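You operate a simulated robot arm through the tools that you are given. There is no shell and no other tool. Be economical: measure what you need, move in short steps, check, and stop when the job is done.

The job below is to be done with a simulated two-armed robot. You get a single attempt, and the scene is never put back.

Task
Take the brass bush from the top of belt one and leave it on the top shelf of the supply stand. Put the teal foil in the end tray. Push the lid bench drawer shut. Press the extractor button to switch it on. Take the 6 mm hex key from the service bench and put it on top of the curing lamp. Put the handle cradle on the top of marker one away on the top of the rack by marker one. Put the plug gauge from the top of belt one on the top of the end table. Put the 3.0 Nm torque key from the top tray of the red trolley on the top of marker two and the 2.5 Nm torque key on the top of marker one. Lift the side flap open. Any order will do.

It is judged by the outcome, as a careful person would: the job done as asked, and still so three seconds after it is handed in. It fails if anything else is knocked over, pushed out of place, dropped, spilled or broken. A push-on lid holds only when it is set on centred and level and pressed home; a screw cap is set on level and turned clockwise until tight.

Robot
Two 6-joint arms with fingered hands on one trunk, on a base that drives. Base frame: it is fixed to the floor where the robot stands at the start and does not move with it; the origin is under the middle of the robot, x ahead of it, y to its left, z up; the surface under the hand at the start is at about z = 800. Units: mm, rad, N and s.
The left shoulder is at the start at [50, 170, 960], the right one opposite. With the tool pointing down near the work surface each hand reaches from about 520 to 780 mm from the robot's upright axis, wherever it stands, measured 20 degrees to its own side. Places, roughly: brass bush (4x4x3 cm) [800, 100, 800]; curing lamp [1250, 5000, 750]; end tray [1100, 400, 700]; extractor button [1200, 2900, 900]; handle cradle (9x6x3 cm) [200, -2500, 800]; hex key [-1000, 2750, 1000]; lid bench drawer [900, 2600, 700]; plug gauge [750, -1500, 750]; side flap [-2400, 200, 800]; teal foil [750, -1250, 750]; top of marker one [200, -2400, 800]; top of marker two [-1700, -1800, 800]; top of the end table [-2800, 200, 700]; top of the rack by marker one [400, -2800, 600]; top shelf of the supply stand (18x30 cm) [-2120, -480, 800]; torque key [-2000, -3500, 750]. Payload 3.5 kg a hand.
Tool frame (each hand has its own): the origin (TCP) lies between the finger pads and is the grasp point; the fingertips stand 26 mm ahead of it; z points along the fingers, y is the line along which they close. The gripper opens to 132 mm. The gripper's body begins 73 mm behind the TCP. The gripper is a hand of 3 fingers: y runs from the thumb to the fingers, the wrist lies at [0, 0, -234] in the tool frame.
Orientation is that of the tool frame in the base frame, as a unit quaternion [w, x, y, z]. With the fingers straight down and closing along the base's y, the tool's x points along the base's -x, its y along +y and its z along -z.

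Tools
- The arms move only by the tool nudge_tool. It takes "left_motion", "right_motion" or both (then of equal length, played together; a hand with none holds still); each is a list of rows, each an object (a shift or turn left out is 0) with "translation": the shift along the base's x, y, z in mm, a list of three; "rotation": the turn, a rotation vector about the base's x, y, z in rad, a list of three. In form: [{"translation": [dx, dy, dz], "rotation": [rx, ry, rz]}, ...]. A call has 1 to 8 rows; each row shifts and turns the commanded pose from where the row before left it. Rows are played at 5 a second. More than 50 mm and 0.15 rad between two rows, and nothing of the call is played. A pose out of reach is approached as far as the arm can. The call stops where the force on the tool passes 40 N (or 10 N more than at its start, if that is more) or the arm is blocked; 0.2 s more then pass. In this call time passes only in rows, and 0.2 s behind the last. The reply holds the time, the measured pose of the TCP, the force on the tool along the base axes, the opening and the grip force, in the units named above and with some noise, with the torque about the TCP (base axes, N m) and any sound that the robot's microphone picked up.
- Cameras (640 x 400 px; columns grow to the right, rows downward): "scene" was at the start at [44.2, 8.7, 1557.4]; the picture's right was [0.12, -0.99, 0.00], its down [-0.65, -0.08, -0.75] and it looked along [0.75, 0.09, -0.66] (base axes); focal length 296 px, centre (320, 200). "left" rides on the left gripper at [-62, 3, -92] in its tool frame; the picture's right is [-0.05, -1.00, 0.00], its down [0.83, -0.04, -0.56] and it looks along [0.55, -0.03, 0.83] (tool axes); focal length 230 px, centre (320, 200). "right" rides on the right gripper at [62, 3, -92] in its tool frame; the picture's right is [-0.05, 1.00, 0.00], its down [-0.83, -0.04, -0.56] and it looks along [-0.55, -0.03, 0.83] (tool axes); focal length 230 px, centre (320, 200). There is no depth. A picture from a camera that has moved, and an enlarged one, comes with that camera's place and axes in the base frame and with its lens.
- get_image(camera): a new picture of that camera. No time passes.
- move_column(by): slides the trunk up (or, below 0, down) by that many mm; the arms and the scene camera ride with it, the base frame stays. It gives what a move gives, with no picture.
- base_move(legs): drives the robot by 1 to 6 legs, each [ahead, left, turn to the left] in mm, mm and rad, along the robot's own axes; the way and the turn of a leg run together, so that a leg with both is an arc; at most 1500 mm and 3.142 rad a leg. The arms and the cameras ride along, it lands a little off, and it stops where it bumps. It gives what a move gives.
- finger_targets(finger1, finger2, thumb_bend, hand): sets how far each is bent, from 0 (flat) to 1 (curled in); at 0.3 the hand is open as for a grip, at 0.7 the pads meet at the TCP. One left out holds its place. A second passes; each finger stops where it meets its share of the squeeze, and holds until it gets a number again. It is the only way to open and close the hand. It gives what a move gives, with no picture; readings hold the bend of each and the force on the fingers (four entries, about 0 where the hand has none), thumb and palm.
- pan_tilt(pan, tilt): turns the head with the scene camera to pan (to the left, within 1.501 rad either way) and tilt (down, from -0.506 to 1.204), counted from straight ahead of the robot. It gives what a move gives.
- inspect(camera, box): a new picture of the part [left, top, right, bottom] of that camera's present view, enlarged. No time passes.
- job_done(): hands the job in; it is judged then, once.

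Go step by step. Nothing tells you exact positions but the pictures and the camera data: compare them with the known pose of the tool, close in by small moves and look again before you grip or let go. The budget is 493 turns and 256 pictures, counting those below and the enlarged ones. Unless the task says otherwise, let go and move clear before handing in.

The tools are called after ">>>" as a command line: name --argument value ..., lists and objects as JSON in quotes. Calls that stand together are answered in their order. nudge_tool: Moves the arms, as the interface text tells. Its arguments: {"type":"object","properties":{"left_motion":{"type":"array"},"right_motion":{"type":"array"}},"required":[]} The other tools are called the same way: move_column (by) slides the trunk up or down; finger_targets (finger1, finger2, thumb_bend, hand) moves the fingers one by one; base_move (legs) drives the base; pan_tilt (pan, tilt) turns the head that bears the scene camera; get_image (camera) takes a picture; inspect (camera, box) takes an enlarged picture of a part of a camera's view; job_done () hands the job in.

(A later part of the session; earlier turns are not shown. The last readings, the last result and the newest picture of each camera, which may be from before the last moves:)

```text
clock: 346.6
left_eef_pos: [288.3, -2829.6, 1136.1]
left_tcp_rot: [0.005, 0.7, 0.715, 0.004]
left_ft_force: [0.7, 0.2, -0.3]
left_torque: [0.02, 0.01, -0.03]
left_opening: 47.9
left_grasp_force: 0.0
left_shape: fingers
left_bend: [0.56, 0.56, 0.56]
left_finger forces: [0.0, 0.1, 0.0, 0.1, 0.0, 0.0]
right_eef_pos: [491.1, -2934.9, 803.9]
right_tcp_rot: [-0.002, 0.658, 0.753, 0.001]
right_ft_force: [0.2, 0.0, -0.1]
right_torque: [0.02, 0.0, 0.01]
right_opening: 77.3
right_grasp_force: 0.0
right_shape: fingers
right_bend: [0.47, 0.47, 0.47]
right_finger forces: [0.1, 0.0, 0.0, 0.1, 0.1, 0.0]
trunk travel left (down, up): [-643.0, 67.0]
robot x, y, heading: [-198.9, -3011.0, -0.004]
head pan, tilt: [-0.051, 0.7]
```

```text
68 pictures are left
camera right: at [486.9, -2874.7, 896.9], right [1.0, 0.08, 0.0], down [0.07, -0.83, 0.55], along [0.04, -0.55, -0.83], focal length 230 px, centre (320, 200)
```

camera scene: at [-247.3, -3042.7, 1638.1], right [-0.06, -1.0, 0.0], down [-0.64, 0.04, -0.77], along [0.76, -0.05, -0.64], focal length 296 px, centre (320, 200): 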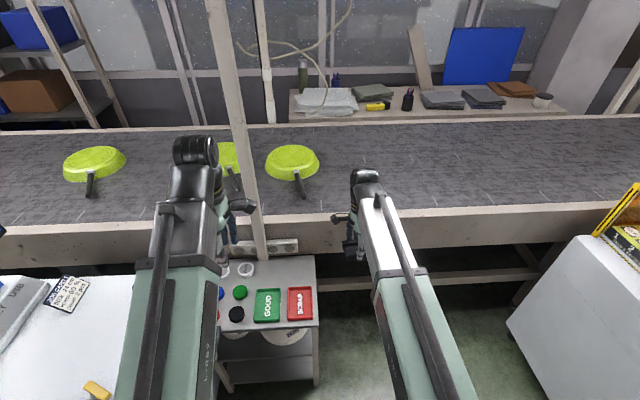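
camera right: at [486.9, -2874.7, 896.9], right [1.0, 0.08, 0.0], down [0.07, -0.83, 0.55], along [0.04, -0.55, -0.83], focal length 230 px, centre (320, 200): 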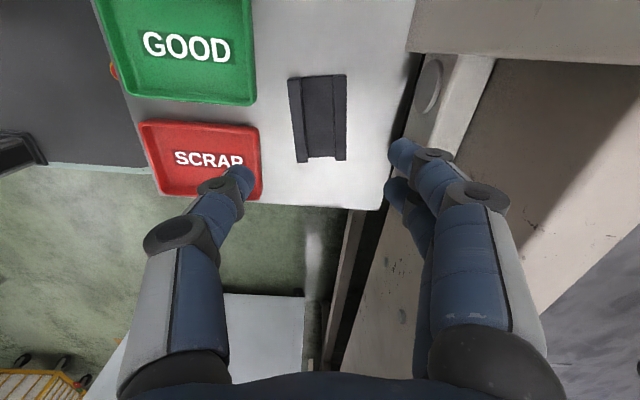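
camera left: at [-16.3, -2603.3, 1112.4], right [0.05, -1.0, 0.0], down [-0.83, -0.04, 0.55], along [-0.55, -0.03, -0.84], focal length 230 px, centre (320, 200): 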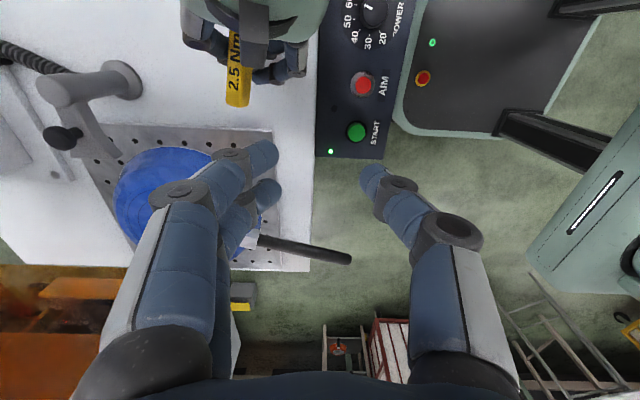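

The cradle rests on the rack. Next I head north for the bench tasks: raise the hands, back out, turn to +y and drive up the aisle.

>>> nudge_tool --right_motion '[{"translation": [0, 0, 45]}, {"translation": [-10, -10, 45]}, {"translation": [-20, -20, 45]}, {"translation": [-20, -30, 20]}]'

>>> base_move --legs '[[-730, 0, 0], [0, 0, 1.5708], [1500, 0, 0], [1500, 0, 0]]'

>>> base_move --legs '[[300, 0, 0], [0, -1200, 0]]'

>>> pan_tilt --pan -0.2 --tilt 0.4

>>> get_image --camera "scene"

```text
refused: row 3 steps farther than a row can; nothing moved
```

```text
clock: 352.3
left_eef_pos: [-611.6, -2606.8, 1135.9]
left_tcp_rot: [0.004, 0.484, 0.875, 0.007]
left_ft_force: [0.8, -0.8, 0.0]
left_torque: [0.0, 0.01, -0.02]
left_opening: 48.0
left_grasp_force: 0.1
left_shape: fingers
left_bend: [0.56, 0.56, 0.56]
left_finger forces: [0.1, 0.0, 0.0, 0.0, 0.0, 0.1]
right_eef_pos: [-374.4, -2607.0, 804.8]
right_tcp_rot: [0.003, 0.449, 0.893, -0.007]
right_ft_force: [-0.3, -12.0, 4.5]
right_torque: [0.53, -0.3, -1.17]
right_opening: 87.8
right_grasp_force: 12.4
right_shape: fingers
right_bend: [0.46, 0.47, 0.45]
right_finger forces: [14.4, 0.0, 0.0, 0.0, 10.4, 0.0]
trunk travel left (down, up): [-643.0, 67.0]
robot x, y, heading: [-934.8, -3015.6, 0.544]
head pan, tilt: [-0.051, 0.7]
stopped in leg 2: the force on the tool passed its limit at 66 N (the readings are from after the stop); the commanded pose is now the measured one
```

```text
clock: 354.8
left_eef_pos: [-359.3, -2453.4, 1138.9]
left_tcp_rot: [-0.003, 0.477, 0.879, 0.006]
left_ft_force: [-21.4, -4.4, 9.6]
left_torque: [0.05, -0.39, 0.1]
left_opening: 19.1
left_grasp_force: 11.8
left_shape: fingers
left_bend: [0.62, 0.59, 0.56]
left_finger forces: [17.5, 6.5, 0.1, 0.1, 0.0, 0.0]
right_eef_pos: [-117.7, -2450.1, 811.3]
right_tcp_rot: [0.002, 0.447, 0.895, -0.003]
right_ft_force: [-2.6, -0.9, 7.8]
right_torque: [-0.33, 0.46, -0.02]
right_opening: 86.0
right_grasp_force: 4.4
right_shape: fingers
right_bend: [0.47, 0.47, 0.45]
right_finger forces: [0.0, 0.0, 0.0, 0.0, 9.1, 0.0]
trunk travel left (down, up): [-643.0, 67.0]
robot x, y, heading: [-676.2, -2861.6, 0.54]
head pan, tilt: [-0.051, 0.7]
stopped in leg 2: the force on the tool passed its limit at 45 N (the readings are from after the stop); the commanded pose is now the measured one
```

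```text
clock: 355.6
left_eef_pos: [-360.0, -2453.1, 1137.8]
left_tcp_rot: [-0.002, 0.477, 0.879, 0.005]
left_ft_force: [-27.0, -1.4, 9.7]
left_torque: [0.11, -0.4, 0.25]
left_opening: 18.8
left_grasp_force: 14.8
left_shape: fingers
left_bend: [0.62, 0.59, 0.56]
left_finger forces: [18.9, 10.2, 0.1, 0.0, 0.0, 0.0]
right_eef_pos: [-118.0, -2449.7, 809.9]
right_tcp_rot: [0.003, 0.448, 0.894, -0.004]
right_ft_force: [-1.9, -2.3, 13.4]
right_torque: [-0.5, 0.71, -0.01]
right_opening: 86.0
right_grasp_force: 7.0
right_shape: fingers
right_bend: [0.47, 0.47, 0.45]
right_finger forces: [0.0, 0.1, 0.1, 0.1, 13.7, 0.1]
trunk travel left (down, up): [-643.0, 67.0]
robot x, y, heading: [-674.8, -2857.5, 0.535]
head pan, tilt: [-0.201, 0.4]
```

```text
67 pictures are left
camera scene: at [-627.4, -2853.2, 1654.1], right [0.33, -0.94, 0.0], down [-0.36, -0.13, -0.92], along [0.87, 0.31, -0.39], focal length 296 px, centre (320, 200)
```

scene: 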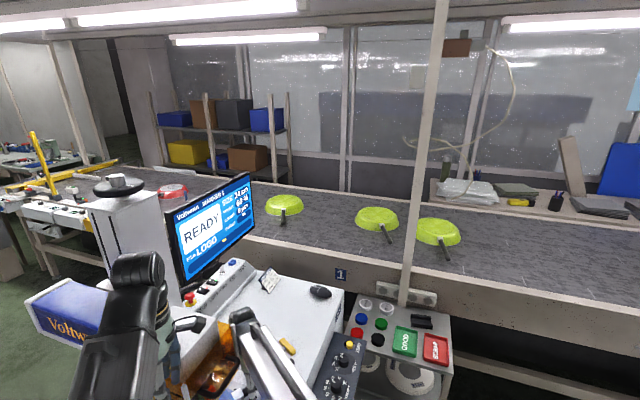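

A refused lift left the right hand low and the base moves pushed both hands against marker one. I stop and look carefully before moving.

>>> get_image --camera "right"

>>> get_image --camera "left"

>>> inspect --camera "scene" --box '[80, 240, 340, 400]'

```text
66 pictures are left
camera right: at [-152.2, -2398.9, 901.4], right [0.83, 0.56, 0.0], down [0.46, -0.69, 0.56], along [0.31, -0.47, -0.83], focal length 230 px, centre (320, 200)
```

right: 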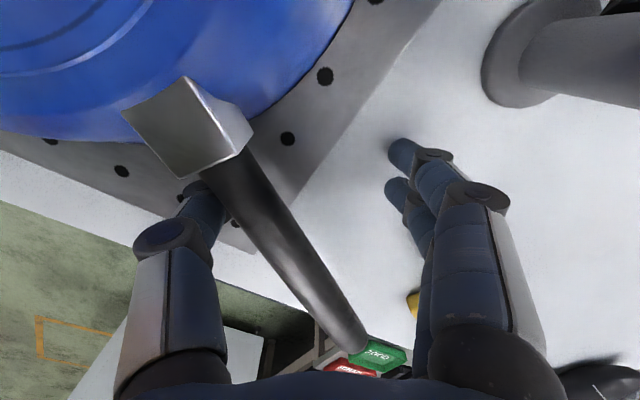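

```text
65 pictures are left
camera left: at [-323.6, -2504.5, 1229.7], right [-0.81, -0.59, -0.01], down [-0.49, 0.67, 0.56], along [-0.32, 0.46, -0.83], focal length 230 px, centre (320, 200)
```

left: 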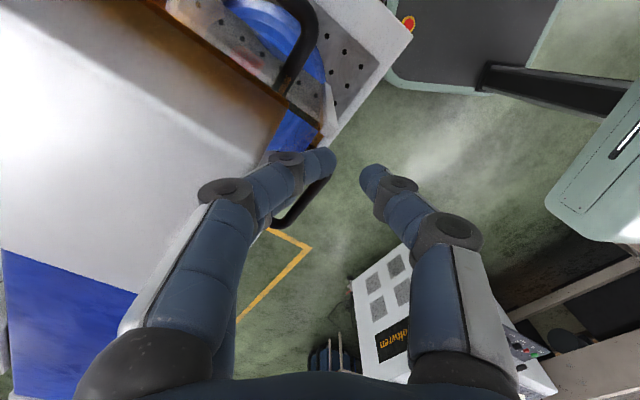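

```text
2.46 times, centred on (210, 320) of scene
camera zoom: at [-627.4, -2853.2, 1654.1], right [0.33, -0.94, 0.0], down [-0.36, -0.13, -0.92], along [0.87, 0.31, -0.39], focal length 729 px, centre (591, -95)
```

zoom: 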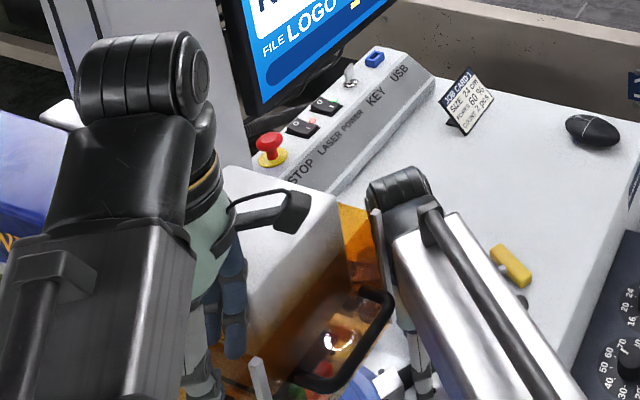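

The pan on marker one has been swivelled by its handle (its centre has hardly moved), and the handle now sits between the right thumb and fingers. First I lift the left hand away from the guard; then I'll back up along the same line so the fingers draw the handle back.

>>> nudge_tool --left_motion '[{"translation": [-3, -2, 10]}, {"translation": [0, 0, 20]}, {"translation": [0, 0, 25]}]'

>>> get_image --camera "left"

```text
clock: 356.4
left_eef_pos: [-359.4, -2452.2, 1137.6]
left_tcp_rot: [-0.002, 0.478, 0.878, 0.006]
left_ft_force: [-29.0, 0.2, 9.7]
left_torque: [0.13, -0.47, 0.36]
left_opening: 18.5
left_grasp_force: 14.7
left_shape: fingers
left_bend: [0.62, 0.59, 0.56]
left_finger forces: [19.1, 11.0, 0.0, 0.0, 0.0, 0.1]
left hand out of reach, approached as far as the arm can: row 1, 2, 3
right_eef_pos: [-118.1, -2450.4, 811.2]
right_tcp_rot: [0.003, 0.448, 0.894, -0.004]
right_ft_force: [-1.9, -0.5, 15.0]
right_torque: [-0.54, 0.82, -0.01]
right_opening: 85.8
right_grasp_force: 7.9
right_shape: fingers
right_bend: [0.47, 0.47, 0.45]
right_finger forces: [0.0, 0.0, 0.0, 0.0, 16.0, 0.0]
trunk travel left (down, up): [-643.0, 67.0]
robot x, y, heading: [-675.8, -2857.5, 0.537]
head pan, tilt: [-0.201, 0.4]
```

```text
63 pictures are left
camera left: at [-323.6, -2504.5, 1229.8], right [-0.81, -0.59, -0.01], down [-0.49, 0.67, 0.56], along [-0.32, 0.46, -0.83], focal length 230 px, centre (320, 200)
```

left: 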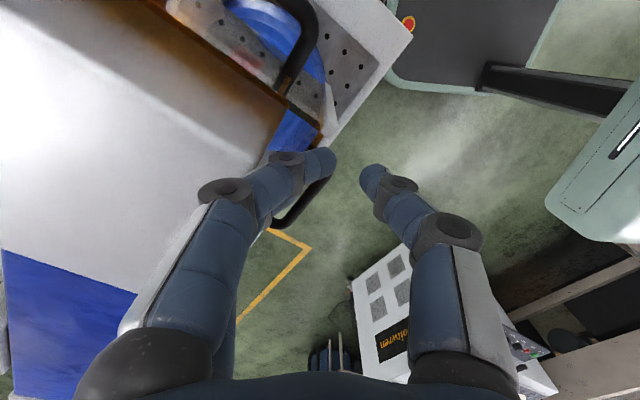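

>>> nudge_tool --left_motion '[{"translation": [-8, -5, -5]}, {"translation": [-8, -5, -5]}, {"translation": [-8, -5, 0]}]'

>>> get_image --camera "left"

```text
clock: 357.2
left_eef_pos: [-377.3, -2469.0, 1121.7]
left_tcp_rot: [0.001, 0.48, 0.877, 0.009]
left_ft_force: [-3.1, -0.8, 0.0]
left_torque: [0.02, -0.14, 0.08]
left_opening: 43.4
left_grasp_force: 1.7
left_shape: fingers
left_bend: [0.58, 0.56, 0.56]
left_finger forces: [4.4, 0.0, 0.0, 0.1, 0.0, 0.0]
left hand out of reach, approached as far as the arm can: row 3
right_eef_pos: [-115.8, -2449.4, 808.7]
right_tcp_rot: [0.003, 0.448, 0.894, -0.004]
right_ft_force: [-3.8, 3.3, 24.7]
right_torque: [-0.76, 1.33, -0.28]
right_opening: 87.4
right_grasp_force: 12.2
right_shape: fingers
right_bend: [0.47, 0.47, 0.45]
right_finger forces: [0.0, 0.0, 0.0, 0.0, 25.2, 0.1]
trunk travel left (down, up): [-643.0, 67.0]
robot x, y, heading: [-677.1, -2861.4, 0.539]
head pan, tilt: [-0.201, 0.4]
```

```text
62 pictures are left
camera left: at [-342.7, -2519.7, 1213.8], right [-0.81, -0.58, -0.02], down [-0.49, 0.67, 0.56], along [-0.32, 0.46, -0.83], focal length 230 px, centre (320, 200)
```

left: 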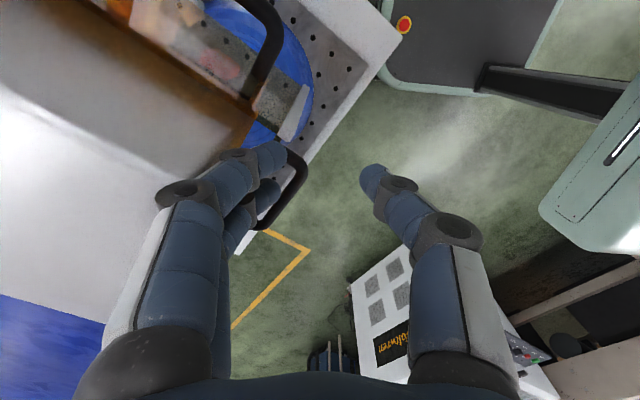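

The left fingers are inside the guard's handle loop, so they must go straight up. I first open the right thumb fully so it can't lift the pan handle, then raise the trunk.

>>> finger_targets --hand "right" --thumb_bend 0.1

>>> move_column --by 30

>>> get_image --camera "right"

>>> get_image --camera "left"

```text
clock: 358.2
left_eef_pos: [-377.3, -2466.8, 1121.0]
left_tcp_rot: [0.0, 0.479, 0.878, 0.008]
left_ft_force: [-5.1, -2.7, -1.1]
left_torque: [0.05, -0.1, -0.02]
left_opening: 42.7
left_grasp_force: 1.9
left_shape: fingers
left_bend: [0.57, 0.56, 0.56]
left_finger forces: [4.5, 0.1, 0.0, 0.0, 0.0, 0.1]
right_eef_pos: [-115.5, -2449.0, 806.3]
right_tcp_rot: [0.002, 0.447, 0.894, -0.005]
right_ft_force: [-0.8, -0.3, -0.1]
right_torque: [0.02, -0.01, -0.01]
right_opening: 123.2
right_grasp_force: 0.1
right_shape: fingers
right_bend: [0.47, 0.47, 0.1]
right_finger forces: [0.1, 0.0, 0.0, 0.0, 0.0, 0.1]
trunk travel left (down, up): [-643.0, 67.0]
robot x, y, heading: [-673.4, -2861.3, 0.539]
head pan, tilt: [-0.201, 0.4]
```

```text
clock: 359.0
left_eef_pos: [-377.1, -2467.2, 1151.4]
left_tcp_rot: [0.0, 0.479, 0.878, 0.009]
left_ft_force: [0.0, -0.3, 1.0]
left_torque: [0.0, 0.0, -0.05]
left_opening: 47.3
left_grasp_force: 0.0
left_shape: fingers
left_bend: [0.56, 0.56, 0.56]
left_finger forces: [0.0, 0.1, 0.0, 0.1, 0.1, 0.0]
right_eef_pos: [-115.3, -2449.1, 837.6]
right_tcp_rot: [0.002, 0.448, 0.894, -0.004]
right_ft_force: [-0.2, 0.5, 0.2]
right_torque: [-0.01, 0.0, 0.0]
right_opening: 123.2
right_grasp_force: 0.1
right_shape: fingers
right_bend: [0.47, 0.47, 0.1]
right_finger forces: [0.1, 0.0, 0.1, 0.0, 0.1, 0.0]
trunk travel left (down, up): [-673.0, 37.0]
robot x, y, heading: [-677.0, -2860.0, 0.538]
head pan, tilt: [-0.201, 0.4]
```

```text
61 pictures are left
camera right: at [-149.0, -2398.1, 928.4], right [0.83, 0.56, -0.01], down [0.46, -0.69, 0.56], along [0.31, -0.47, -0.83], focal length 230 px, centre (320, 200)
```

right: 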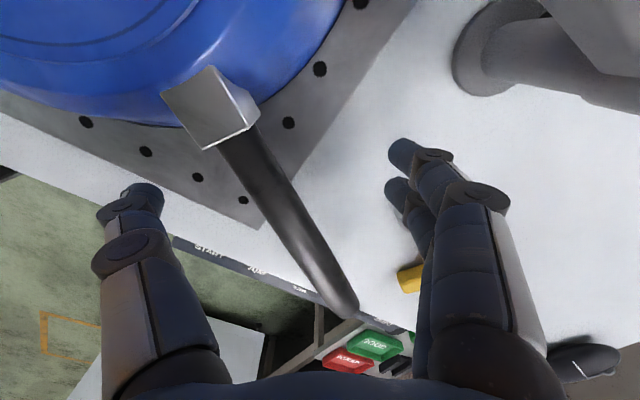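

```text
60 pictures are left
camera left: at [-341.3, -2518.3, 1243.3], right [-0.81, -0.58, -0.01], down [-0.49, 0.67, 0.56], along [-0.32, 0.46, -0.83], focal length 230 px, centre (320, 200)
```

left: 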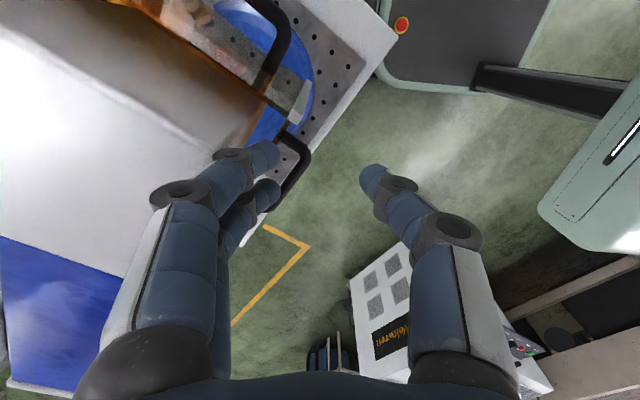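

Both hands are force-free. I raise the remaining 36 mm so the left fingers clear the loop, then move the left hand away from the guard.

>>> move_column --by 36

>>> nudge_tool --left_motion '[{"translation": [-15, -10, 0]}, {"translation": [-25, -15, 0]}, {"translation": [-30, -20, 0]}]'

>>> get_image --camera "left"

```text
clock: 359.8
left_eef_pos: [-376.2, -2467.2, 1187.2]
left_tcp_rot: [0.0, 0.479, 0.878, 0.008]
left_ft_force: [0.4, -0.6, -0.3]
left_torque: [-0.02, 0.04, 0.0]
left_opening: 47.2
left_grasp_force: 0.0
left_shape: fingers
left_bend: [0.56, 0.56, 0.56]
left_finger forces: [0.1, 0.0, 0.0, 0.0, 0.0, 0.1]
right_eef_pos: [-115.4, -2449.6, 874.0]
right_tcp_rot: [0.002, 0.448, 0.894, -0.005]
right_ft_force: [0.0, 0.4, 0.5]
right_torque: [0.03, -0.02, 0.0]
right_opening: 123.2
right_grasp_force: 0.0
right_shape: fingers
right_bend: [0.47, 0.47, 0.1]
right_finger forces: [0.0, 0.0, 0.0, 0.1, 0.0, 0.0]
trunk travel left (down, up): [-709.0, 1.0]
robot x, y, heading: [-674.2, -2858.8, 0.537]
head pan, tilt: [-0.201, 0.4]
```

```text
clock: 360.6
left_eef_pos: [-398.5, -2478.6, 1176.2]
left_tcp_rot: [-0.001, 0.478, 0.878, 0.008]
left_ft_force: [0.1, 0.1, 0.2]
left_torque: [-0.02, -0.02, -0.01]
left_opening: 47.5
left_grasp_force: 0.1
left_shape: fingers
left_bend: [0.56, 0.56, 0.56]
left_finger forces: [0.0, 0.1, 0.0, 0.0, 0.0, 0.1]
left hand out of reach, approached as far as the arm can: row 1, 2, 3
right_eef_pos: [-116.2, -2449.7, 873.6]
right_tcp_rot: [0.002, 0.448, 0.894, -0.005]
right_ft_force: [0.1, -0.8, -0.7]
right_torque: [0.02, 0.01, -0.01]
right_opening: 123.2
right_grasp_force: 0.1
right_shape: fingers
right_bend: [0.47, 0.47, 0.1]
right_finger forces: [0.0, 0.1, 0.1, 0.1, 0.0, 0.0]
trunk travel left (down, up): [-709.0, 1.0]
robot x, y, heading: [-676.2, -2857.3, 0.543]
head pan, tilt: [-0.201, 0.4]
```

```text
59 pictures are left
camera left: at [-362.6, -2530.7, 1267.5], right [-0.81, -0.58, -0.01], down [-0.49, 0.67, 0.56], along [-0.32, 0.46, -0.83], focal length 230 px, centre (320, 200)
```

left: 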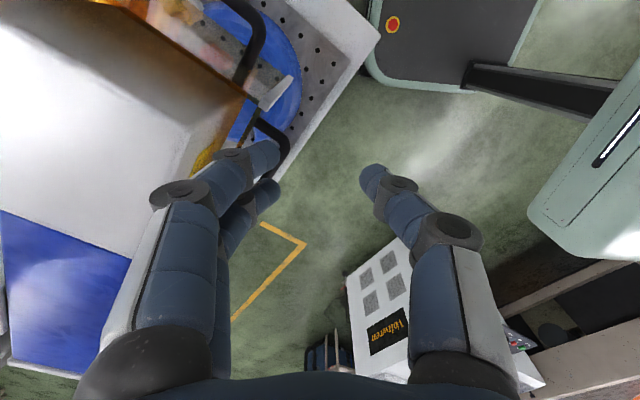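

The left hand is clear. I lower the right hand beside the handle again and back the base about 230 mm so the fingers draw the handle to its former direction.

>>> nudge_tool --right_motion '[{"translation": [0, 0, -25]}, {"translation": [0, 0, -25]}, {"translation": [0, 0, -12]}]'

>>> base_move --legs '[[-120, 0, 0]]'

>>> get_image --camera "right"

```text
clock: 361.4
left_eef_pos: [-397.6, -2479.2, 1176.5]
left_tcp_rot: [-0.001, 0.478, 0.878, 0.008]
left_ft_force: [1.0, -0.3, -0.2]
left_torque: [-0.01, 0.02, -0.03]
left_opening: 47.2
left_grasp_force: 0.1
left_shape: fingers
left_bend: [0.56, 0.56, 0.56]
left_finger forces: [0.0, 0.0, 0.1, 0.0, 0.0, 0.0]
right_eef_pos: [-122.5, -2459.2, 814.7]
right_tcp_rot: [0.002, 0.448, 0.894, -0.004]
right_ft_force: [-0.3, 0.0, -0.4]
right_torque: [-0.01, 0.05, 0.0]
right_opening: 123.2
right_grasp_force: 0.0
right_shape: fingers
right_bend: [0.47, 0.47, 0.1]
right_finger forces: [0.0, 0.0, 0.1, 0.1, 0.0, 0.1]
right hand out of reach, approached as far as the arm can: row 1, 2
trunk travel left (down, up): [-709.0, 1.0]
robot x, y, heading: [-676.1, -2861.8, 0.54]
head pan, tilt: [-0.201, 0.4]
```

```text
clock: 362.6
left_eef_pos: [-494.0, -2547.1, 1174.9]
left_tcp_rot: [-0.006, 0.479, 0.878, 0.009]
left_ft_force: [-0.4, 0.2, 0.3]
left_torque: [0.01, 0.03, 0.0]
left_opening: 47.4
left_grasp_force: 0.1
left_shape: fingers
left_bend: [0.56, 0.56, 0.56]
left_finger forces: [0.0, 0.0, 0.1, 0.0, 0.0, 0.0]
right_eef_pos: [-205.5, -2539.3, 812.4]
right_tcp_rot: [-0.001, 0.461, 0.887, -0.004]
right_ft_force: [5.5, 1.4, 12.3]
right_torque: [0.42, -0.67, -0.07]
right_opening: 130.5
right_grasp_force: 6.1
right_shape: fingers
right_bend: [0.44, 0.44, 0.1]
right_finger forces: [6.2, 6.8, 0.0, 0.1, 0.0, 0.0]
trunk travel left (down, up): [-709.0, 1.0]
robot x, y, heading: [-781.2, -2924.2, 0.541]
head pan, tilt: [-0.201, 0.4]
```

```text
58 pictures are left
camera right: at [-236.8, -2487.0, 903.4], right [0.85, 0.53, -0.01], down [0.45, -0.7, 0.56], along [0.29, -0.47, -0.83], focal length 230 px, centre (320, 200)
```

right: 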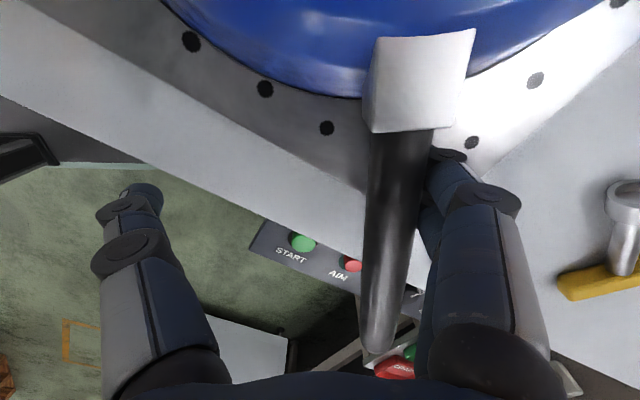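

It's working: the handle has swung part way. I back up a further 110 mm.

>>> base_move --legs '[[-110, 0, 0]]'

>>> get_image --camera "right"

```text
clock: 363.8
left_eef_pos: [-601.2, -2602.6, 1176.0]
left_tcp_rot: [-0.001, 0.479, 0.878, 0.008]
left_ft_force: [-0.7, -0.7, 0.0]
left_torque: [0.02, -0.01, 0.0]
left_opening: 47.4
left_grasp_force: 0.1
left_shape: fingers
left_bend: [0.56, 0.56, 0.56]
left_finger forces: [0.0, 0.0, 0.0, 0.0, 0.0, 0.1]
right_eef_pos: [-310.1, -2594.3, 816.3]
right_tcp_rot: [0.003, 0.462, 0.887, -0.002]
right_ft_force: [0.7, 0.1, -0.6]
right_torque: [-0.04, 0.0, -0.04]
right_opening: 124.9
right_grasp_force: 0.4
right_shape: fingers
right_bend: [0.47, 0.47, 0.1]
right_finger forces: [1.1, 0.0, 0.0, 0.0, 0.0, 0.0]
trunk travel left (down, up): [-709.0, 1.0]
robot x, y, heading: [-877.5, -2981.0, 0.542]
head pan, tilt: [-0.201, 0.4]
```

```text
57 pictures are left
camera right: at [-342.4, -2543.4, 907.1], right [0.85, 0.53, 0.0], down [0.44, -0.7, 0.56], along [0.3, -0.48, -0.83], focal length 230 px, centre (320, 200)
```

right: 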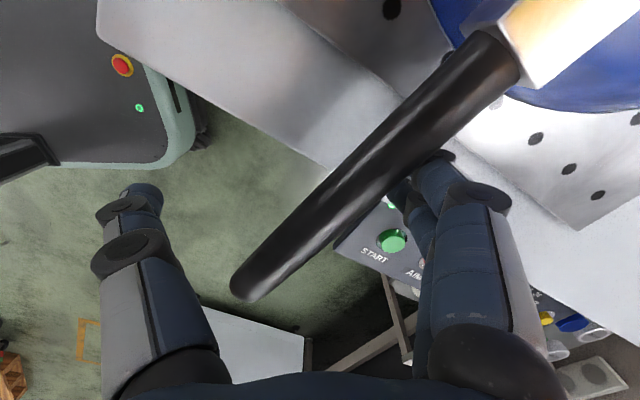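

The handle is back to about its old direction. I slide the fingers clear sideways, then raise the right hand well up.

>>> nudge_tool --right_motion '[{"translation": [12, 8, 0]}, {"translation": [12, 8, 0]}]'

>>> nudge_tool --right_motion '[{"translation": [0, 0, 12]}, {"translation": [0, 0, 20]}, {"translation": [0, 0, 40]}, {"translation": [0, 0, 45]}, {"translation": [0, 0, 45]}]'

>>> get_image --camera "right"

```text
clock: 364.4
left_eef_pos: [-600.3, -2600.6, 1174.2]
left_tcp_rot: [-0.001, 0.479, 0.878, 0.008]
left_ft_force: [0.0, -0.3, 0.6]
left_torque: [-0.02, -0.01, 0.0]
left_opening: 47.4
left_grasp_force: 0.1
left_shape: fingers
left_bend: [0.56, 0.56, 0.56]
left_finger forces: [0.0, 0.1, 0.0, 0.0, 0.1, 0.1]
right_eef_pos: [-303.2, -2596.8, 819.3]
right_tcp_rot: [0.003, 0.462, 0.887, -0.004]
right_ft_force: [-0.9, 0.4, 0.2]
right_torque: [-0.05, 0.0, -0.04]
right_opening: 124.6
right_grasp_force: 0.0
right_shape: fingers
right_bend: [0.47, 0.47, 0.1]
right_finger forces: [0.0, 0.1, 0.0, 0.0, 0.1, 0.0]
right hand out of reach, approached as far as the arm can: row 1, 2
trunk travel left (down, up): [-709.0, 1.0]
robot x, y, heading: [-876.7, -2982.0, 0.541]
head pan, tilt: [-0.201, 0.4]
```

```text
clock: 365.6
left_eef_pos: [-600.6, -2601.9, 1175.8]
left_tcp_rot: [0.0, 0.48, 0.877, 0.008]
left_ft_force: [0.5, 0.1, 0.4]
left_torque: [0.01, -0.03, 0.0]
left_opening: 47.5
left_grasp_force: 0.1
left_shape: fingers
left_bend: [0.56, 0.56, 0.56]
left_finger forces: [0.1, 0.0, 0.0, 0.0, 0.1, 0.0]
right_eef_pos: [-302.4, -2597.1, 979.0]
right_tcp_rot: [0.002, 0.462, 0.887, -0.003]
right_ft_force: [0.1, -0.6, 0.4]
right_torque: [-0.02, 0.03, 0.03]
right_opening: 124.4
right_grasp_force: 0.0
right_shape: fingers
right_bend: [0.47, 0.47, 0.1]
right_finger forces: [0.1, 0.0, 0.0, 0.0, 0.0, 0.0]
trunk travel left (down, up): [-709.0, 1.0]
robot x, y, heading: [-879.8, -2983.6, 0.54]
head pan, tilt: [-0.201, 0.4]
```

```text
56 pictures are left
camera right: at [-334.8, -2544.6, 1071.3], right [0.85, 0.53, 0.0], down [0.44, -0.7, 0.56], along [0.3, -0.48, -0.83], focal length 230 px, centre (320, 200)
```

right: 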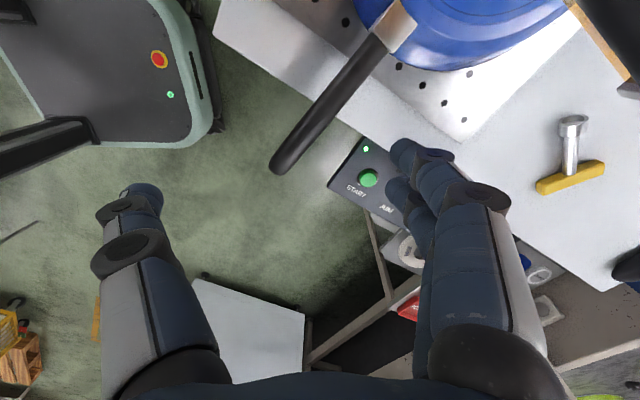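

The pan, handle and key are all in order. I now back away and turn in checked steps.

>>> base_move --legs '[[-200, 0, 0], [0, 0, 1.03]]'

```text
clock: 369.8
left_eef_pos: [-1226.7, -2648.1, 1174.7]
left_tcp_rot: [-0.005, -0.006, 1.0, 0.006]
left_ft_force: [0.0, 0.1, 0.0]
left_torque: [0.02, 0.0, 0.0]
left_opening: 47.3
left_grasp_force: 0.1
left_shape: fingers
left_bend: [0.56, 0.56, 0.56]
left_finger forces: [0.1, 0.1, 0.0, 0.0, 0.1, 0.0]
right_eef_pos: [-1073.0, -2392.4, 979.8]
right_tcp_rot: [0.003, -0.025, 1.0, -0.003]
right_ft_force: [-0.1, -1.2, 0.9]
right_torque: [0.02, 0.02, -0.01]
right_opening: 124.4
right_grasp_force: 0.0
right_shape: fingers
right_bend: [0.47, 0.47, 0.1]
right_finger forces: [0.0, 0.0, 0.0, 0.0, 0.0, 0.1]
trunk travel left (down, up): [-709.0, 1.0]
robot x, y, heading: [-1050.4, -3085.9, 1.549]
head pan, tilt: [-0.201, 0.4]
```

>>> nudge_tool --right_motion '[{"translation": [0, 0, 45]}, {"translation": [0, -10, 45]}, {"translation": [10, -20, 40]}]'

>>> base_move --legs '[[0, -120, 0.02], [1500, 0, 0]]'

```text
clock: 370.6
left_eef_pos: [-1227.9, -2648.6, 1175.2]
left_tcp_rot: [-0.005, -0.005, 1.0, 0.007]
left_ft_force: [0.3, 0.0, 0.8]
left_torque: [0.04, 0.01, 0.02]
left_opening: 47.5
left_grasp_force: 0.1
left_shape: fingers
left_bend: [0.56, 0.56, 0.56]
left_finger forces: [0.0, 0.1, 0.1, 0.0, 0.1, 0.1]
right_eef_pos: [-1065.6, -2420.3, 1108.9]
right_tcp_rot: [0.003, -0.025, 1.0, -0.001]
right_ft_force: [-0.5, -0.2, 0.9]
right_torque: [0.03, 0.01, 0.0]
right_opening: 124.3
right_grasp_force: 0.1
right_shape: fingers
right_bend: [0.47, 0.47, 0.1]
right_finger forces: [0.0, 0.0, 0.0, 0.0, 0.1, 0.1]
trunk travel left (down, up): [-709.0, 1.0]
robot x, y, heading: [-1054.0, -3089.1, 1.551]
head pan, tilt: [-0.201, 0.4]
```

```text
clock: 378.9
left_eef_pos: [-1120.2, -1158.7, 1176.7]
left_tcp_rot: [-0.005, -0.017, 1.0, 0.006]
left_ft_force: [-0.1, -0.4, 0.0]
left_torque: [-0.01, 0.02, 0.01]
left_opening: 47.5
left_grasp_force: 0.1
left_shape: fingers
left_bend: [0.56, 0.56, 0.56]
left_finger forces: [0.0, 0.1, 0.1, 0.0, 0.1, 0.0]
right_eef_pos: [-962.6, -927.5, 1108.3]
right_tcp_rot: [0.004, -0.038, 0.999, -0.002]
right_ft_force: [-0.3, -0.2, -0.4]
right_torque: [-0.01, -0.01, 0.02]
right_opening: 124.4
right_grasp_force: 0.1
right_shape: fingers
right_bend: [0.47, 0.47, 0.1]
right_finger forces: [0.0, 0.0, 0.0, 0.0, 0.0, 0.0]
trunk travel left (down, up): [-709.0, 1.0]
robot x, y, heading: [-934.2, -1592.2, 1.577]
head pan, tilt: [-0.201, 0.4]
```

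>>> base_move --legs '[[1500, 0, 0], [0, -1150, 0]]'

>>> pan_tilt --pan 0.0 --tilt 0.35

>>> get_image --camera "scene"

```text
clock: 391.8
left_eef_pos: [-6.0, 382.7, 1175.4]
left_tcp_rot: [-0.004, -0.038, 0.999, 0.006]
left_ft_force: [0.7, -0.7, 0.3]
left_torque: [0.0, -0.01, 0.02]
left_opening: 47.5
left_grasp_force: 0.1
left_shape: fingers
left_bend: [0.56, 0.56, 0.56]
left_finger forces: [0.1, 0.0, 0.1, 0.0, 0.0, 0.1]
right_eef_pos: [143.3, 619.5, 1108.5]
right_tcp_rot: [0.005, -0.058, 0.998, -0.002]
right_ft_force: [0.1, 1.0, 0.6]
right_torque: [-0.04, 0.03, -0.01]
right_opening: 124.5
right_grasp_force: 0.1
right_shape: fingers
right_bend: [0.47, 0.47, 0.1]
right_finger forces: [0.1, 0.0, 0.0, 0.0, 0.1, 0.0]
trunk travel left (down, up): [-709.0, 1.0]
robot x, y, heading: [193.7, -43.2, 1.616]
head pan, tilt: [-0.201, 0.4]
```

```text
clock: 392.5
left_eef_pos: [-6.2, 381.2, 1175.7]
left_tcp_rot: [-0.005, -0.038, 0.999, 0.006]
left_ft_force: [0.3, 0.2, 0.2]
left_torque: [0.01, 0.03, -0.01]
left_opening: 47.6
left_grasp_force: 0.1
left_shape: fingers
left_bend: [0.56, 0.56, 0.56]
left_finger forces: [0.1, 0.0, 0.0, 0.0, 0.0, 0.1]
right_eef_pos: [141.5, 619.5, 1107.5]
right_tcp_rot: [0.004, -0.058, 0.998, -0.002]
right_ft_force: [-0.5, -0.2, 0.3]
right_torque: [0.02, -0.03, -0.01]
right_opening: 124.6
right_grasp_force: 0.1
right_shape: fingers
right_bend: [0.47, 0.47, 0.1]
right_finger forces: [0.1, 0.1, 0.0, 0.0, 0.0, 0.0]
trunk travel left (down, up): [-709.0, 1.0]
robot x, y, heading: [195.8, -43.2, 1.61]
head pan, tilt: [0.0, 0.351]
```

```text
55 pictures are left
camera scene: at [195.5, 8.5, 1724.4], right [1.0, 0.04, 0.0], down [0.01, -0.34, -0.94], along [-0.04, 0.94, -0.34], focal length 296 px, centre (320, 200)
```

scene: 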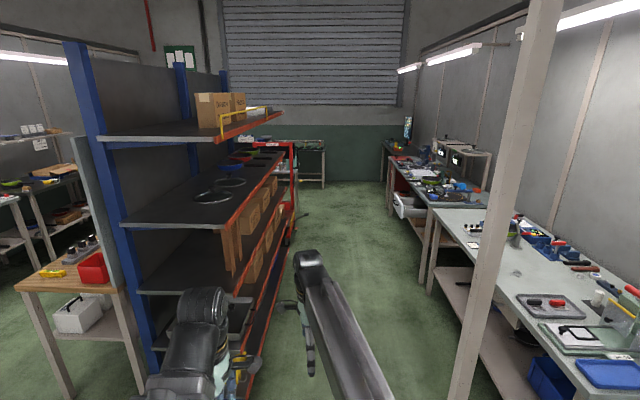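

The corridor to the north is clear and an open white drawer is visible at about [920, 2680]. I drive up in two legs.

>>> base_move --legs '[[0, -60, -0.04], [1500, 0, 0], [600, 0, 0]]'

>>> pan_tilt --pan -0.75 --tilt 0.5

>>> get_image --camera "scene"

```text
clock: 395.4
left_eef_pos: [74.3, 572.1, 1175.1]
left_tcp_rot: [-0.004, -0.01, 1.0, 0.006]
left_ft_force: [-0.8, -0.5, 0.1]
left_torque: [0.04, 0.01, -0.04]
left_opening: 47.7
left_grasp_force: 0.0
left_shape: fingers
left_bend: [0.56, 0.56, 0.56]
left_finger forces: [0.0, 0.1, 0.0, 0.0, 0.0, 0.0]
right_eef_pos: [235.2, 801.8, 1108.3]
right_tcp_rot: [0.004, -0.029, 1.0, -0.001]
right_ft_force: [-0.4, -0.8, -0.7]
right_torque: [0.04, -0.01, 0.0]
right_opening: 124.4
right_grasp_force: 0.0
right_shape: fingers
right_bend: [0.47, 0.47, 0.1]
right_finger forces: [0.1, 0.0, 0.1, 0.1, 0.0, 0.0]
trunk travel left (down, up): [-709.0, 1.0]
robot x, y, heading: [253.1, 136.2, 1.561]
head pan, tilt: [0.0, 0.351]
stopped in leg 2: the robot was blocked; the commanded pose is now the measured one
```

```text
clock: 396.5
left_eef_pos: [74.4, 575.0, 1176.2]
left_tcp_rot: [-0.004, -0.01, 1.0, 0.006]
left_ft_force: [-0.4, 0.6, 0.1]
left_torque: [-0.03, 0.02, -0.03]
left_opening: 47.5
left_grasp_force: 0.1
left_shape: fingers
left_bend: [0.56, 0.56, 0.56]
left_finger forces: [0.1, 0.1, 0.0, 0.1, 0.0, 0.1]
right_eef_pos: [236.1, 804.2, 1108.5]
right_tcp_rot: [0.004, -0.029, 1.0, -0.002]
right_ft_force: [-0.8, 0.3, 0.5]
right_torque: [0.04, 0.02, 0.04]
right_opening: 124.5
right_grasp_force: 0.1
right_shape: fingers
right_bend: [0.47, 0.47, 0.1]
right_finger forces: [0.0, 0.0, 0.1, 0.1, 0.1, 0.0]
trunk travel left (down, up): [-709.0, 1.0]
robot x, y, heading: [256.7, 140.4, 1.557]
head pan, tilt: [-0.75, 0.499]
```

```text
54 pictures are left
camera scene: at [316.4, 162.9, 1710.8], right [0.72, -0.69, 0.0], down [-0.33, -0.35, -0.88], along [0.61, 0.64, -0.48], focal length 296 px, centre (320, 200)
```

scene: 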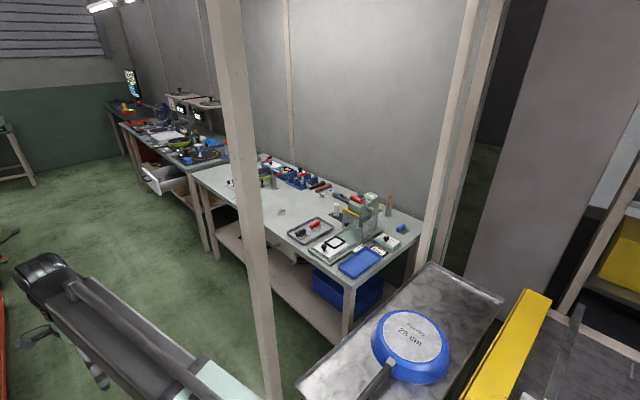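

The base bumped the waste bin beside the tray. I back off and look down to check it.

>>> base_move --legs '[[-80, 0, 0]]'

>>> pan_tilt --pan -0.3 --tilt 1.1

>>> get_image --camera "scene"

```text
clock: 397.5
left_eef_pos: [72.1, 492.4, 1174.4]
left_tcp_rot: [-0.004, -0.011, 1.0, 0.007]
left_ft_force: [-0.4, 0.5, -0.7]
left_torque: [0.04, -0.02, -0.01]
left_opening: 47.5
left_grasp_force: 0.0
left_shape: fingers
left_bend: [0.56, 0.56, 0.56]
left_finger forces: [0.1, 0.1, 0.0, 0.1, 0.1, 0.0]
right_eef_pos: [232.6, 720.2, 1107.9]
right_tcp_rot: [0.005, -0.031, 1.0, -0.002]
right_ft_force: [-0.1, 0.1, 1.1]
right_torque: [0.0, 0.01, -0.02]
right_opening: 124.5
right_grasp_force: 0.1
right_shape: fingers
right_bend: [0.47, 0.47, 0.1]
right_finger forces: [0.1, 0.1, 0.1, 0.0, 0.0, 0.0]
trunk travel left (down, up): [-709.0, 1.0]
robot x, y, heading: [250.5, 55.8, 1.56]
head pan, tilt: [-0.75, 0.499]
```

```text
clock: 398.5
left_eef_pos: [72.2, 492.6, 1175.8]
left_tcp_rot: [-0.005, -0.01, 1.0, 0.006]
left_ft_force: [-0.1, 0.1, 0.4]
left_torque: [-0.03, -0.03, -0.01]
left_opening: 47.4
left_grasp_force: 0.0
left_shape: fingers
left_bend: [0.56, 0.56, 0.56]
left_finger forces: [0.1, 0.1, 0.0, 0.0, 0.0, 0.0]
right_eef_pos: [234.2, 721.9, 1107.0]
right_tcp_rot: [0.005, -0.03, 1.0, -0.002]
right_ft_force: [0.5, 0.9, -0.3]
right_torque: [0.03, -0.02, -0.01]
right_opening: 124.0
right_grasp_force: 0.1
right_shape: fingers
right_bend: [0.47, 0.47, 0.1]
right_finger forces: [0.0, 0.0, 0.1, 0.0, 0.0, 0.0]
trunk travel left (down, up): [-709.0, 1.0]
robot x, y, heading: [252.0, 61.8, 1.556]
head pan, tilt: [-0.3, 1.1]
```

```text
53 pictures are left
camera scene: at [272.0, 76.2, 1663.1], right [0.95, -0.31, 0.0], down [-0.27, -0.85, -0.45], along [0.14, 0.43, -0.89], focal length 296 px, centre (320, 200)
```

scene: 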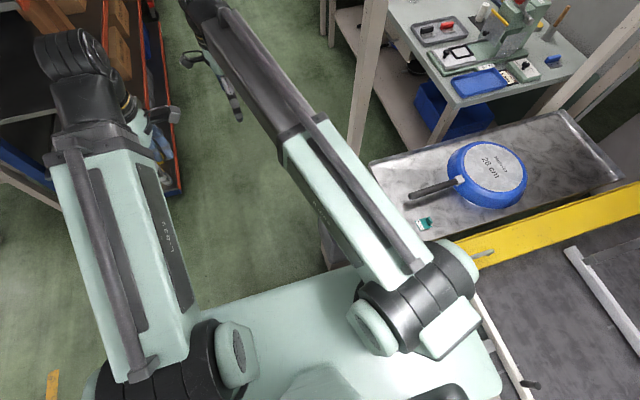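

The bin stands in its place. I take a lane further left (x≈40), then drive north.

>>> base_move --legs '[[0, 210, 0.01], [1400, 0, 0]]'

>>> pan_tilt --pan -0.4 --tilt 0.45

>>> get_image --camera "scene"

```text
clock: 406.8
left_eef_pos: [-121.1, 1900.1, 1175.4]
left_tcp_rot: [-0.004, -0.008, 1.0, 0.006]
left_ft_force: [0.8, 0.8, -0.4]
left_torque: [0.0, 0.0, -0.02]
left_opening: 47.2
left_grasp_force: 0.1
left_shape: fingers
left_bend: [0.56, 0.56, 0.56]
left_finger forces: [0.1, 0.0, 0.1, 0.0, 0.0, 0.0]
right_eef_pos: [40.4, 2129.5, 1107.7]
right_tcp_rot: [0.004, -0.027, 1.0, -0.003]
right_ft_force: [0.1, -0.5, 0.4]
right_torque: [0.0, 0.0, 0.01]
right_opening: 124.3
right_grasp_force: 0.0
right_shape: fingers
right_bend: [0.47, 0.47, 0.1]
right_finger forces: [0.0, 0.1, 0.0, 0.1, 0.0, 0.0]
trunk travel left (down, up): [-709.0, 1.0]
robot x, y, heading: [58.2, 1459.9, 1.552]
head pan, tilt: [-0.3, 1.1]
```

```text
clock: 407.8
left_eef_pos: [-122.7, 1899.5, 1175.3]
left_tcp_rot: [-0.005, -0.008, 1.0, 0.006]
left_ft_force: [0.5, -0.7, 0.5]
left_torque: [0.01, 0.01, 0.0]
left_opening: 47.1
left_grasp_force: 0.0
left_shape: fingers
left_bend: [0.56, 0.56, 0.56]
left_finger forces: [0.0, 0.0, 0.0, 0.1, 0.1, 0.0]
right_eef_pos: [41.0, 2129.1, 1108.4]
right_tcp_rot: [0.004, -0.027, 1.0, -0.004]
right_ft_force: [0.0, 0.1, -0.2]
right_torque: [0.02, 0.03, 0.02]
right_opening: 124.4
right_grasp_force: 0.0
right_shape: fingers
right_bend: [0.47, 0.47, 0.1]
right_finger forces: [0.0, 0.0, 0.0, 0.0, 0.1, 0.1]
trunk travel left (down, up): [-709.0, 1.0]
robot x, y, heading: [57.1, 1464.3, 1.554]
head pan, tilt: [-0.4, 0.45]
```

```text
52 pictures are left
camera scene: at [92.8, 1505.4, 1715.2], right [0.91, -0.4, 0.0], down [-0.18, -0.4, -0.9], along [0.36, 0.82, -0.44], focal length 296 px, centre (320, 200)
```

scene: 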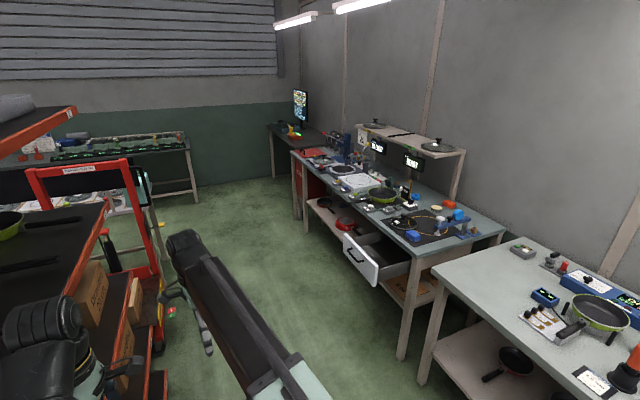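

>>> inspect --camera "scene" --box '[300, 100, 500, 300]'

```text
2.00 times, centred on (400, 200) of scene
camera zoom: at [92.8, 1505.4, 1715.2], right [0.91, -0.4, 0.0], down [-0.18, -0.4, -0.9], along [0.36, 0.82, -0.44], focal length 592 px, centre (160, 200)
```

zoom: 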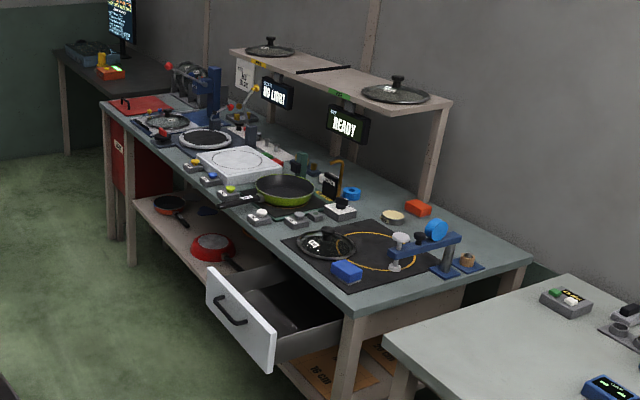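

The drawer front is near x≈842, y 2505–2836, z 618–740. I drive to about (250, 2750), turn to face the bench, and set the trunk and right wrist back to neutral.

>>> base_move --legs '[[0, -190, 0.02], [1290, 0, 0], [0, 0, -1.5708]]'

>>> nudge_tool --right_motion '[{"rotation": [0, 0, 0.147]}, {"rotation": [0, 0, 0.147]}, {"rotation": [0, 0, 0.147]}, {"rotation": [0, 0, 0.147]}, {"rotation": [0, 0, 0.147]}, {"rotation": [0, 0, 0.147]}, {"rotation": [0, 0, 0.147]}, {"rotation": [0, 0, 0.147]}]'

>>> nudge_tool --right_motion '[{"rotation": [0, 0, 0.147]}, {"rotation": [0, 0, 0.147]}, {"rotation": [0, 0, 0.1]}]'

>>> finger_targets --hand "right" --finger1 0.7 --finger2 0.7 --thumb_bend 0.68

>>> pan_tilt --pan -0.1 --tilt 0.6

>>> get_image --camera "scene"

```text
clock: 419.4
left_eef_pos: [642.3, 2950.2, 1175.6]
left_tcp_rot: [0.001, 0.689, 0.725, 0.008]
left_ft_force: [-0.5, 0.1, -0.3]
left_torque: [0.02, 0.01, 0.01]
left_opening: 47.6
left_grasp_force: 0.1
left_shape: fingers
left_bend: [0.56, 0.56, 0.56]
left_finger forces: [0.0, 0.1, 0.0, 0.0, 0.1, 0.0]
right_eef_pos: [876.6, 2794.2, 1106.7]
right_tcp_rot: [0.002, 0.674, 0.739, -0.004]
right_ft_force: [0.6, -0.4, 0.8]
right_torque: [-0.01, -0.01, -0.02]
right_opening: 124.3
right_grasp_force: 0.1
right_shape: fingers
right_bend: [0.47, 0.47, 0.1]
right_finger forces: [0.0, 0.0, 0.0, 0.0, 0.1, 0.1]
trunk travel left (down, up): [-709.0, 1.0]
robot x, y, heading: [209.5, 2756.7, 0.016]
head pan, tilt: [-0.4, 0.45]
```

```text
clock: 421.2
left_eef_pos: [642.5, 2949.0, 1175.7]
left_tcp_rot: [0.001, 0.689, 0.724, 0.008]
left_ft_force: [-0.8, 0.5, -0.2]
left_torque: [-0.02, -0.02, 0.01]
left_opening: 47.3
left_grasp_force: 0.0
left_shape: fingers
left_bend: [0.56, 0.56, 0.56]
left_finger forces: [0.0, 0.2, 0.0, 0.1, 0.1, 0.0]
right_eef_pos: [877.5, 2794.1, 1107.0]
right_tcp_rot: [0.005, 0.151, 0.989, -0.003]
right_ft_force: [-0.4, 0.1, -0.3]
right_torque: [0.03, -0.01, 0.02]
right_opening: 124.1
right_grasp_force: 0.1
right_shape: fingers
right_bend: [0.47, 0.47, 0.1]
right_finger forces: [0.0, 0.0, 0.0, 0.1, 0.0, 0.0]
trunk travel left (down, up): [-709.0, 1.0]
robot x, y, heading: [213.9, 2756.7, 0.024]
head pan, tilt: [-0.4, 0.45]
```

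```text
clock: 422.0
left_eef_pos: [642.4, 2949.0, 1175.0]
left_tcp_rot: [0.001, 0.688, 0.726, 0.008]
left_ft_force: [0.5, -0.1, 0.3]
left_torque: [0.0, -0.01, 0.01]
left_opening: 47.4
left_grasp_force: 0.1
left_shape: fingers
left_bend: [0.56, 0.56, 0.56]
left_finger forces: [0.0, 0.0, 0.1, 0.1, 0.0, 0.0]
right_eef_pos: [878.5, 2795.2, 1108.0]
right_tcp_rot: [0.005, -0.045, 0.999, -0.003]
right_ft_force: [0.0, -0.7, 0.3]
right_torque: [0.0, -0.01, -0.02]
right_opening: 124.3
right_grasp_force: 0.1
right_shape: fingers
right_bend: [0.47, 0.47, 0.1]
right_finger forces: [0.0, 0.0, 0.0, 0.1, 0.0, 0.1]
trunk travel left (down, up): [-709.0, 1.0]
robot x, y, heading: [215.5, 2756.6, 0.021]
head pan, tilt: [-0.4, 0.45]
```

```text
clock: 423.0
left_eef_pos: [643.0, 2949.1, 1175.7]
left_tcp_rot: [0.001, 0.689, 0.725, 0.007]
left_ft_force: [1.1, 0.2, 0.1]
left_torque: [-0.03, 0.02, -0.02]
left_opening: 47.7
left_grasp_force: 0.1
left_shape: fingers
left_bend: [0.56, 0.56, 0.56]
left_finger forces: [0.1, 0.0, 0.0, 0.0, 0.0, 0.1]
right_eef_pos: [877.3, 2794.2, 1107.9]
right_tcp_rot: [0.005, -0.045, 0.999, -0.003]
right_ft_force: [-0.2, -0.2, 0.3]
right_torque: [0.0, 0.01, -0.01]
right_opening: 8.9
right_grasp_force: 0.0
right_shape: fingers
right_bend: [0.7, 0.7, 0.68]
right_finger forces: [0.0, 0.0, 0.0, 0.1, 0.0, 0.1]
trunk travel left (down, up): [-709.0, 1.0]
robot x, y, heading: [214.2, 2753.7, 0.021]
head pan, tilt: [-0.4, 0.45]
```

```text
clock: 423.8
left_eef_pos: [642.8, 2949.0, 1175.0]
left_tcp_rot: [0.001, 0.689, 0.724, 0.007]
left_ft_force: [0.3, -0.9, -0.6]
left_torque: [0.02, -0.02, 0.06]
left_opening: 47.5
left_grasp_force: 0.1
left_shape: fingers
left_bend: [0.56, 0.56, 0.56]
left_finger forces: [0.1, 0.1, 0.0, 0.0, 0.0, 0.0]
right_eef_pos: [878.9, 2794.8, 1107.3]
right_tcp_rot: [0.005, -0.045, 0.999, -0.002]
right_ft_force: [-0.9, 1.0, -0.2]
right_torque: [-0.02, -0.01, 0.01]
right_opening: 8.6
right_grasp_force: 0.1
right_shape: fingers
right_bend: [0.7, 0.7, 0.68]
right_finger forces: [0.0, 0.0, 0.1, 0.0, 0.0, 0.0]
trunk travel left (down, up): [-709.0, 1.0]
robot x, y, heading: [213.0, 2760.2, 0.014]
head pan, tilt: [-0.099, 0.6]
```

```text
50 pictures are left
camera scene: at [261.3, 2746.9, 1701.7], right [-0.08, -1.0, 0.0], down [-0.56, 0.05, -0.83], along [0.82, -0.07, -0.56], focal length 296 px, centre (320, 200)
```

scene: 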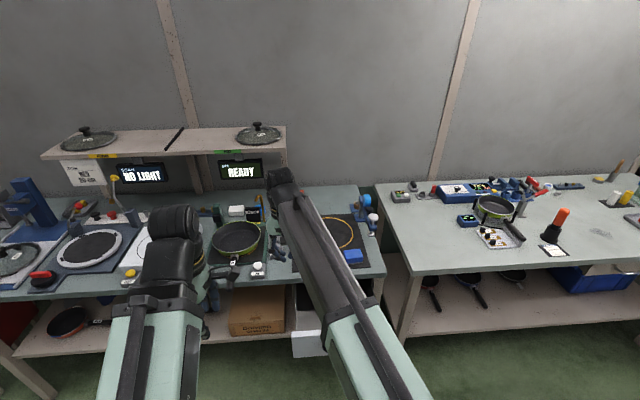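

>>> inspect --camera "scene" --box '[100, 180, 300, 300]'

>>> inspect --camera "scene" --box '[240, 180, 400, 360]'

```text
3.20 times, centred on (200, 240) of scene
camera zoom: at [261.3, 2746.9, 1701.7], right [-0.08, -1.0, 0.0], down [-0.56, 0.05, -0.83], along [0.82, -0.07, -0.56], focal length 948 px, centre (704, 72)
```

zoom: 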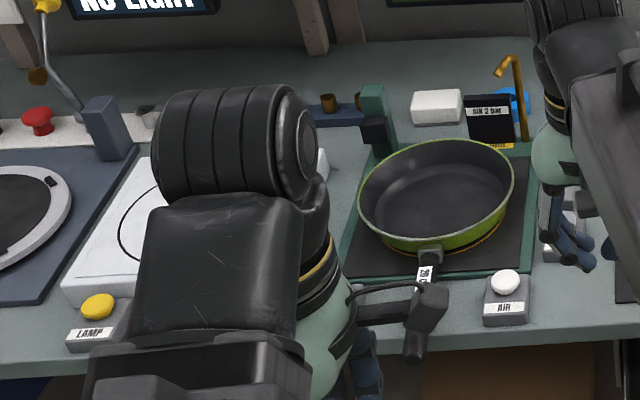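

```text
2.22 times, centred on (320, 270) of scene
camera zoom: at [261.3, 2746.9, 1701.7], right [-0.08, -1.0, 0.0], down [-0.56, 0.05, -0.83], along [0.82, -0.07, -0.56], focal length 658 px, centre (320, 44)
```

zoom: 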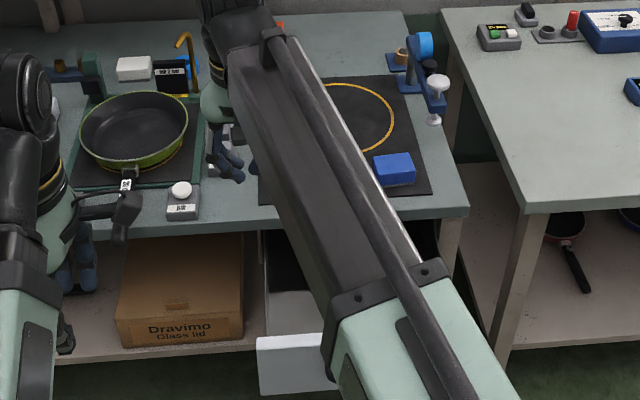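

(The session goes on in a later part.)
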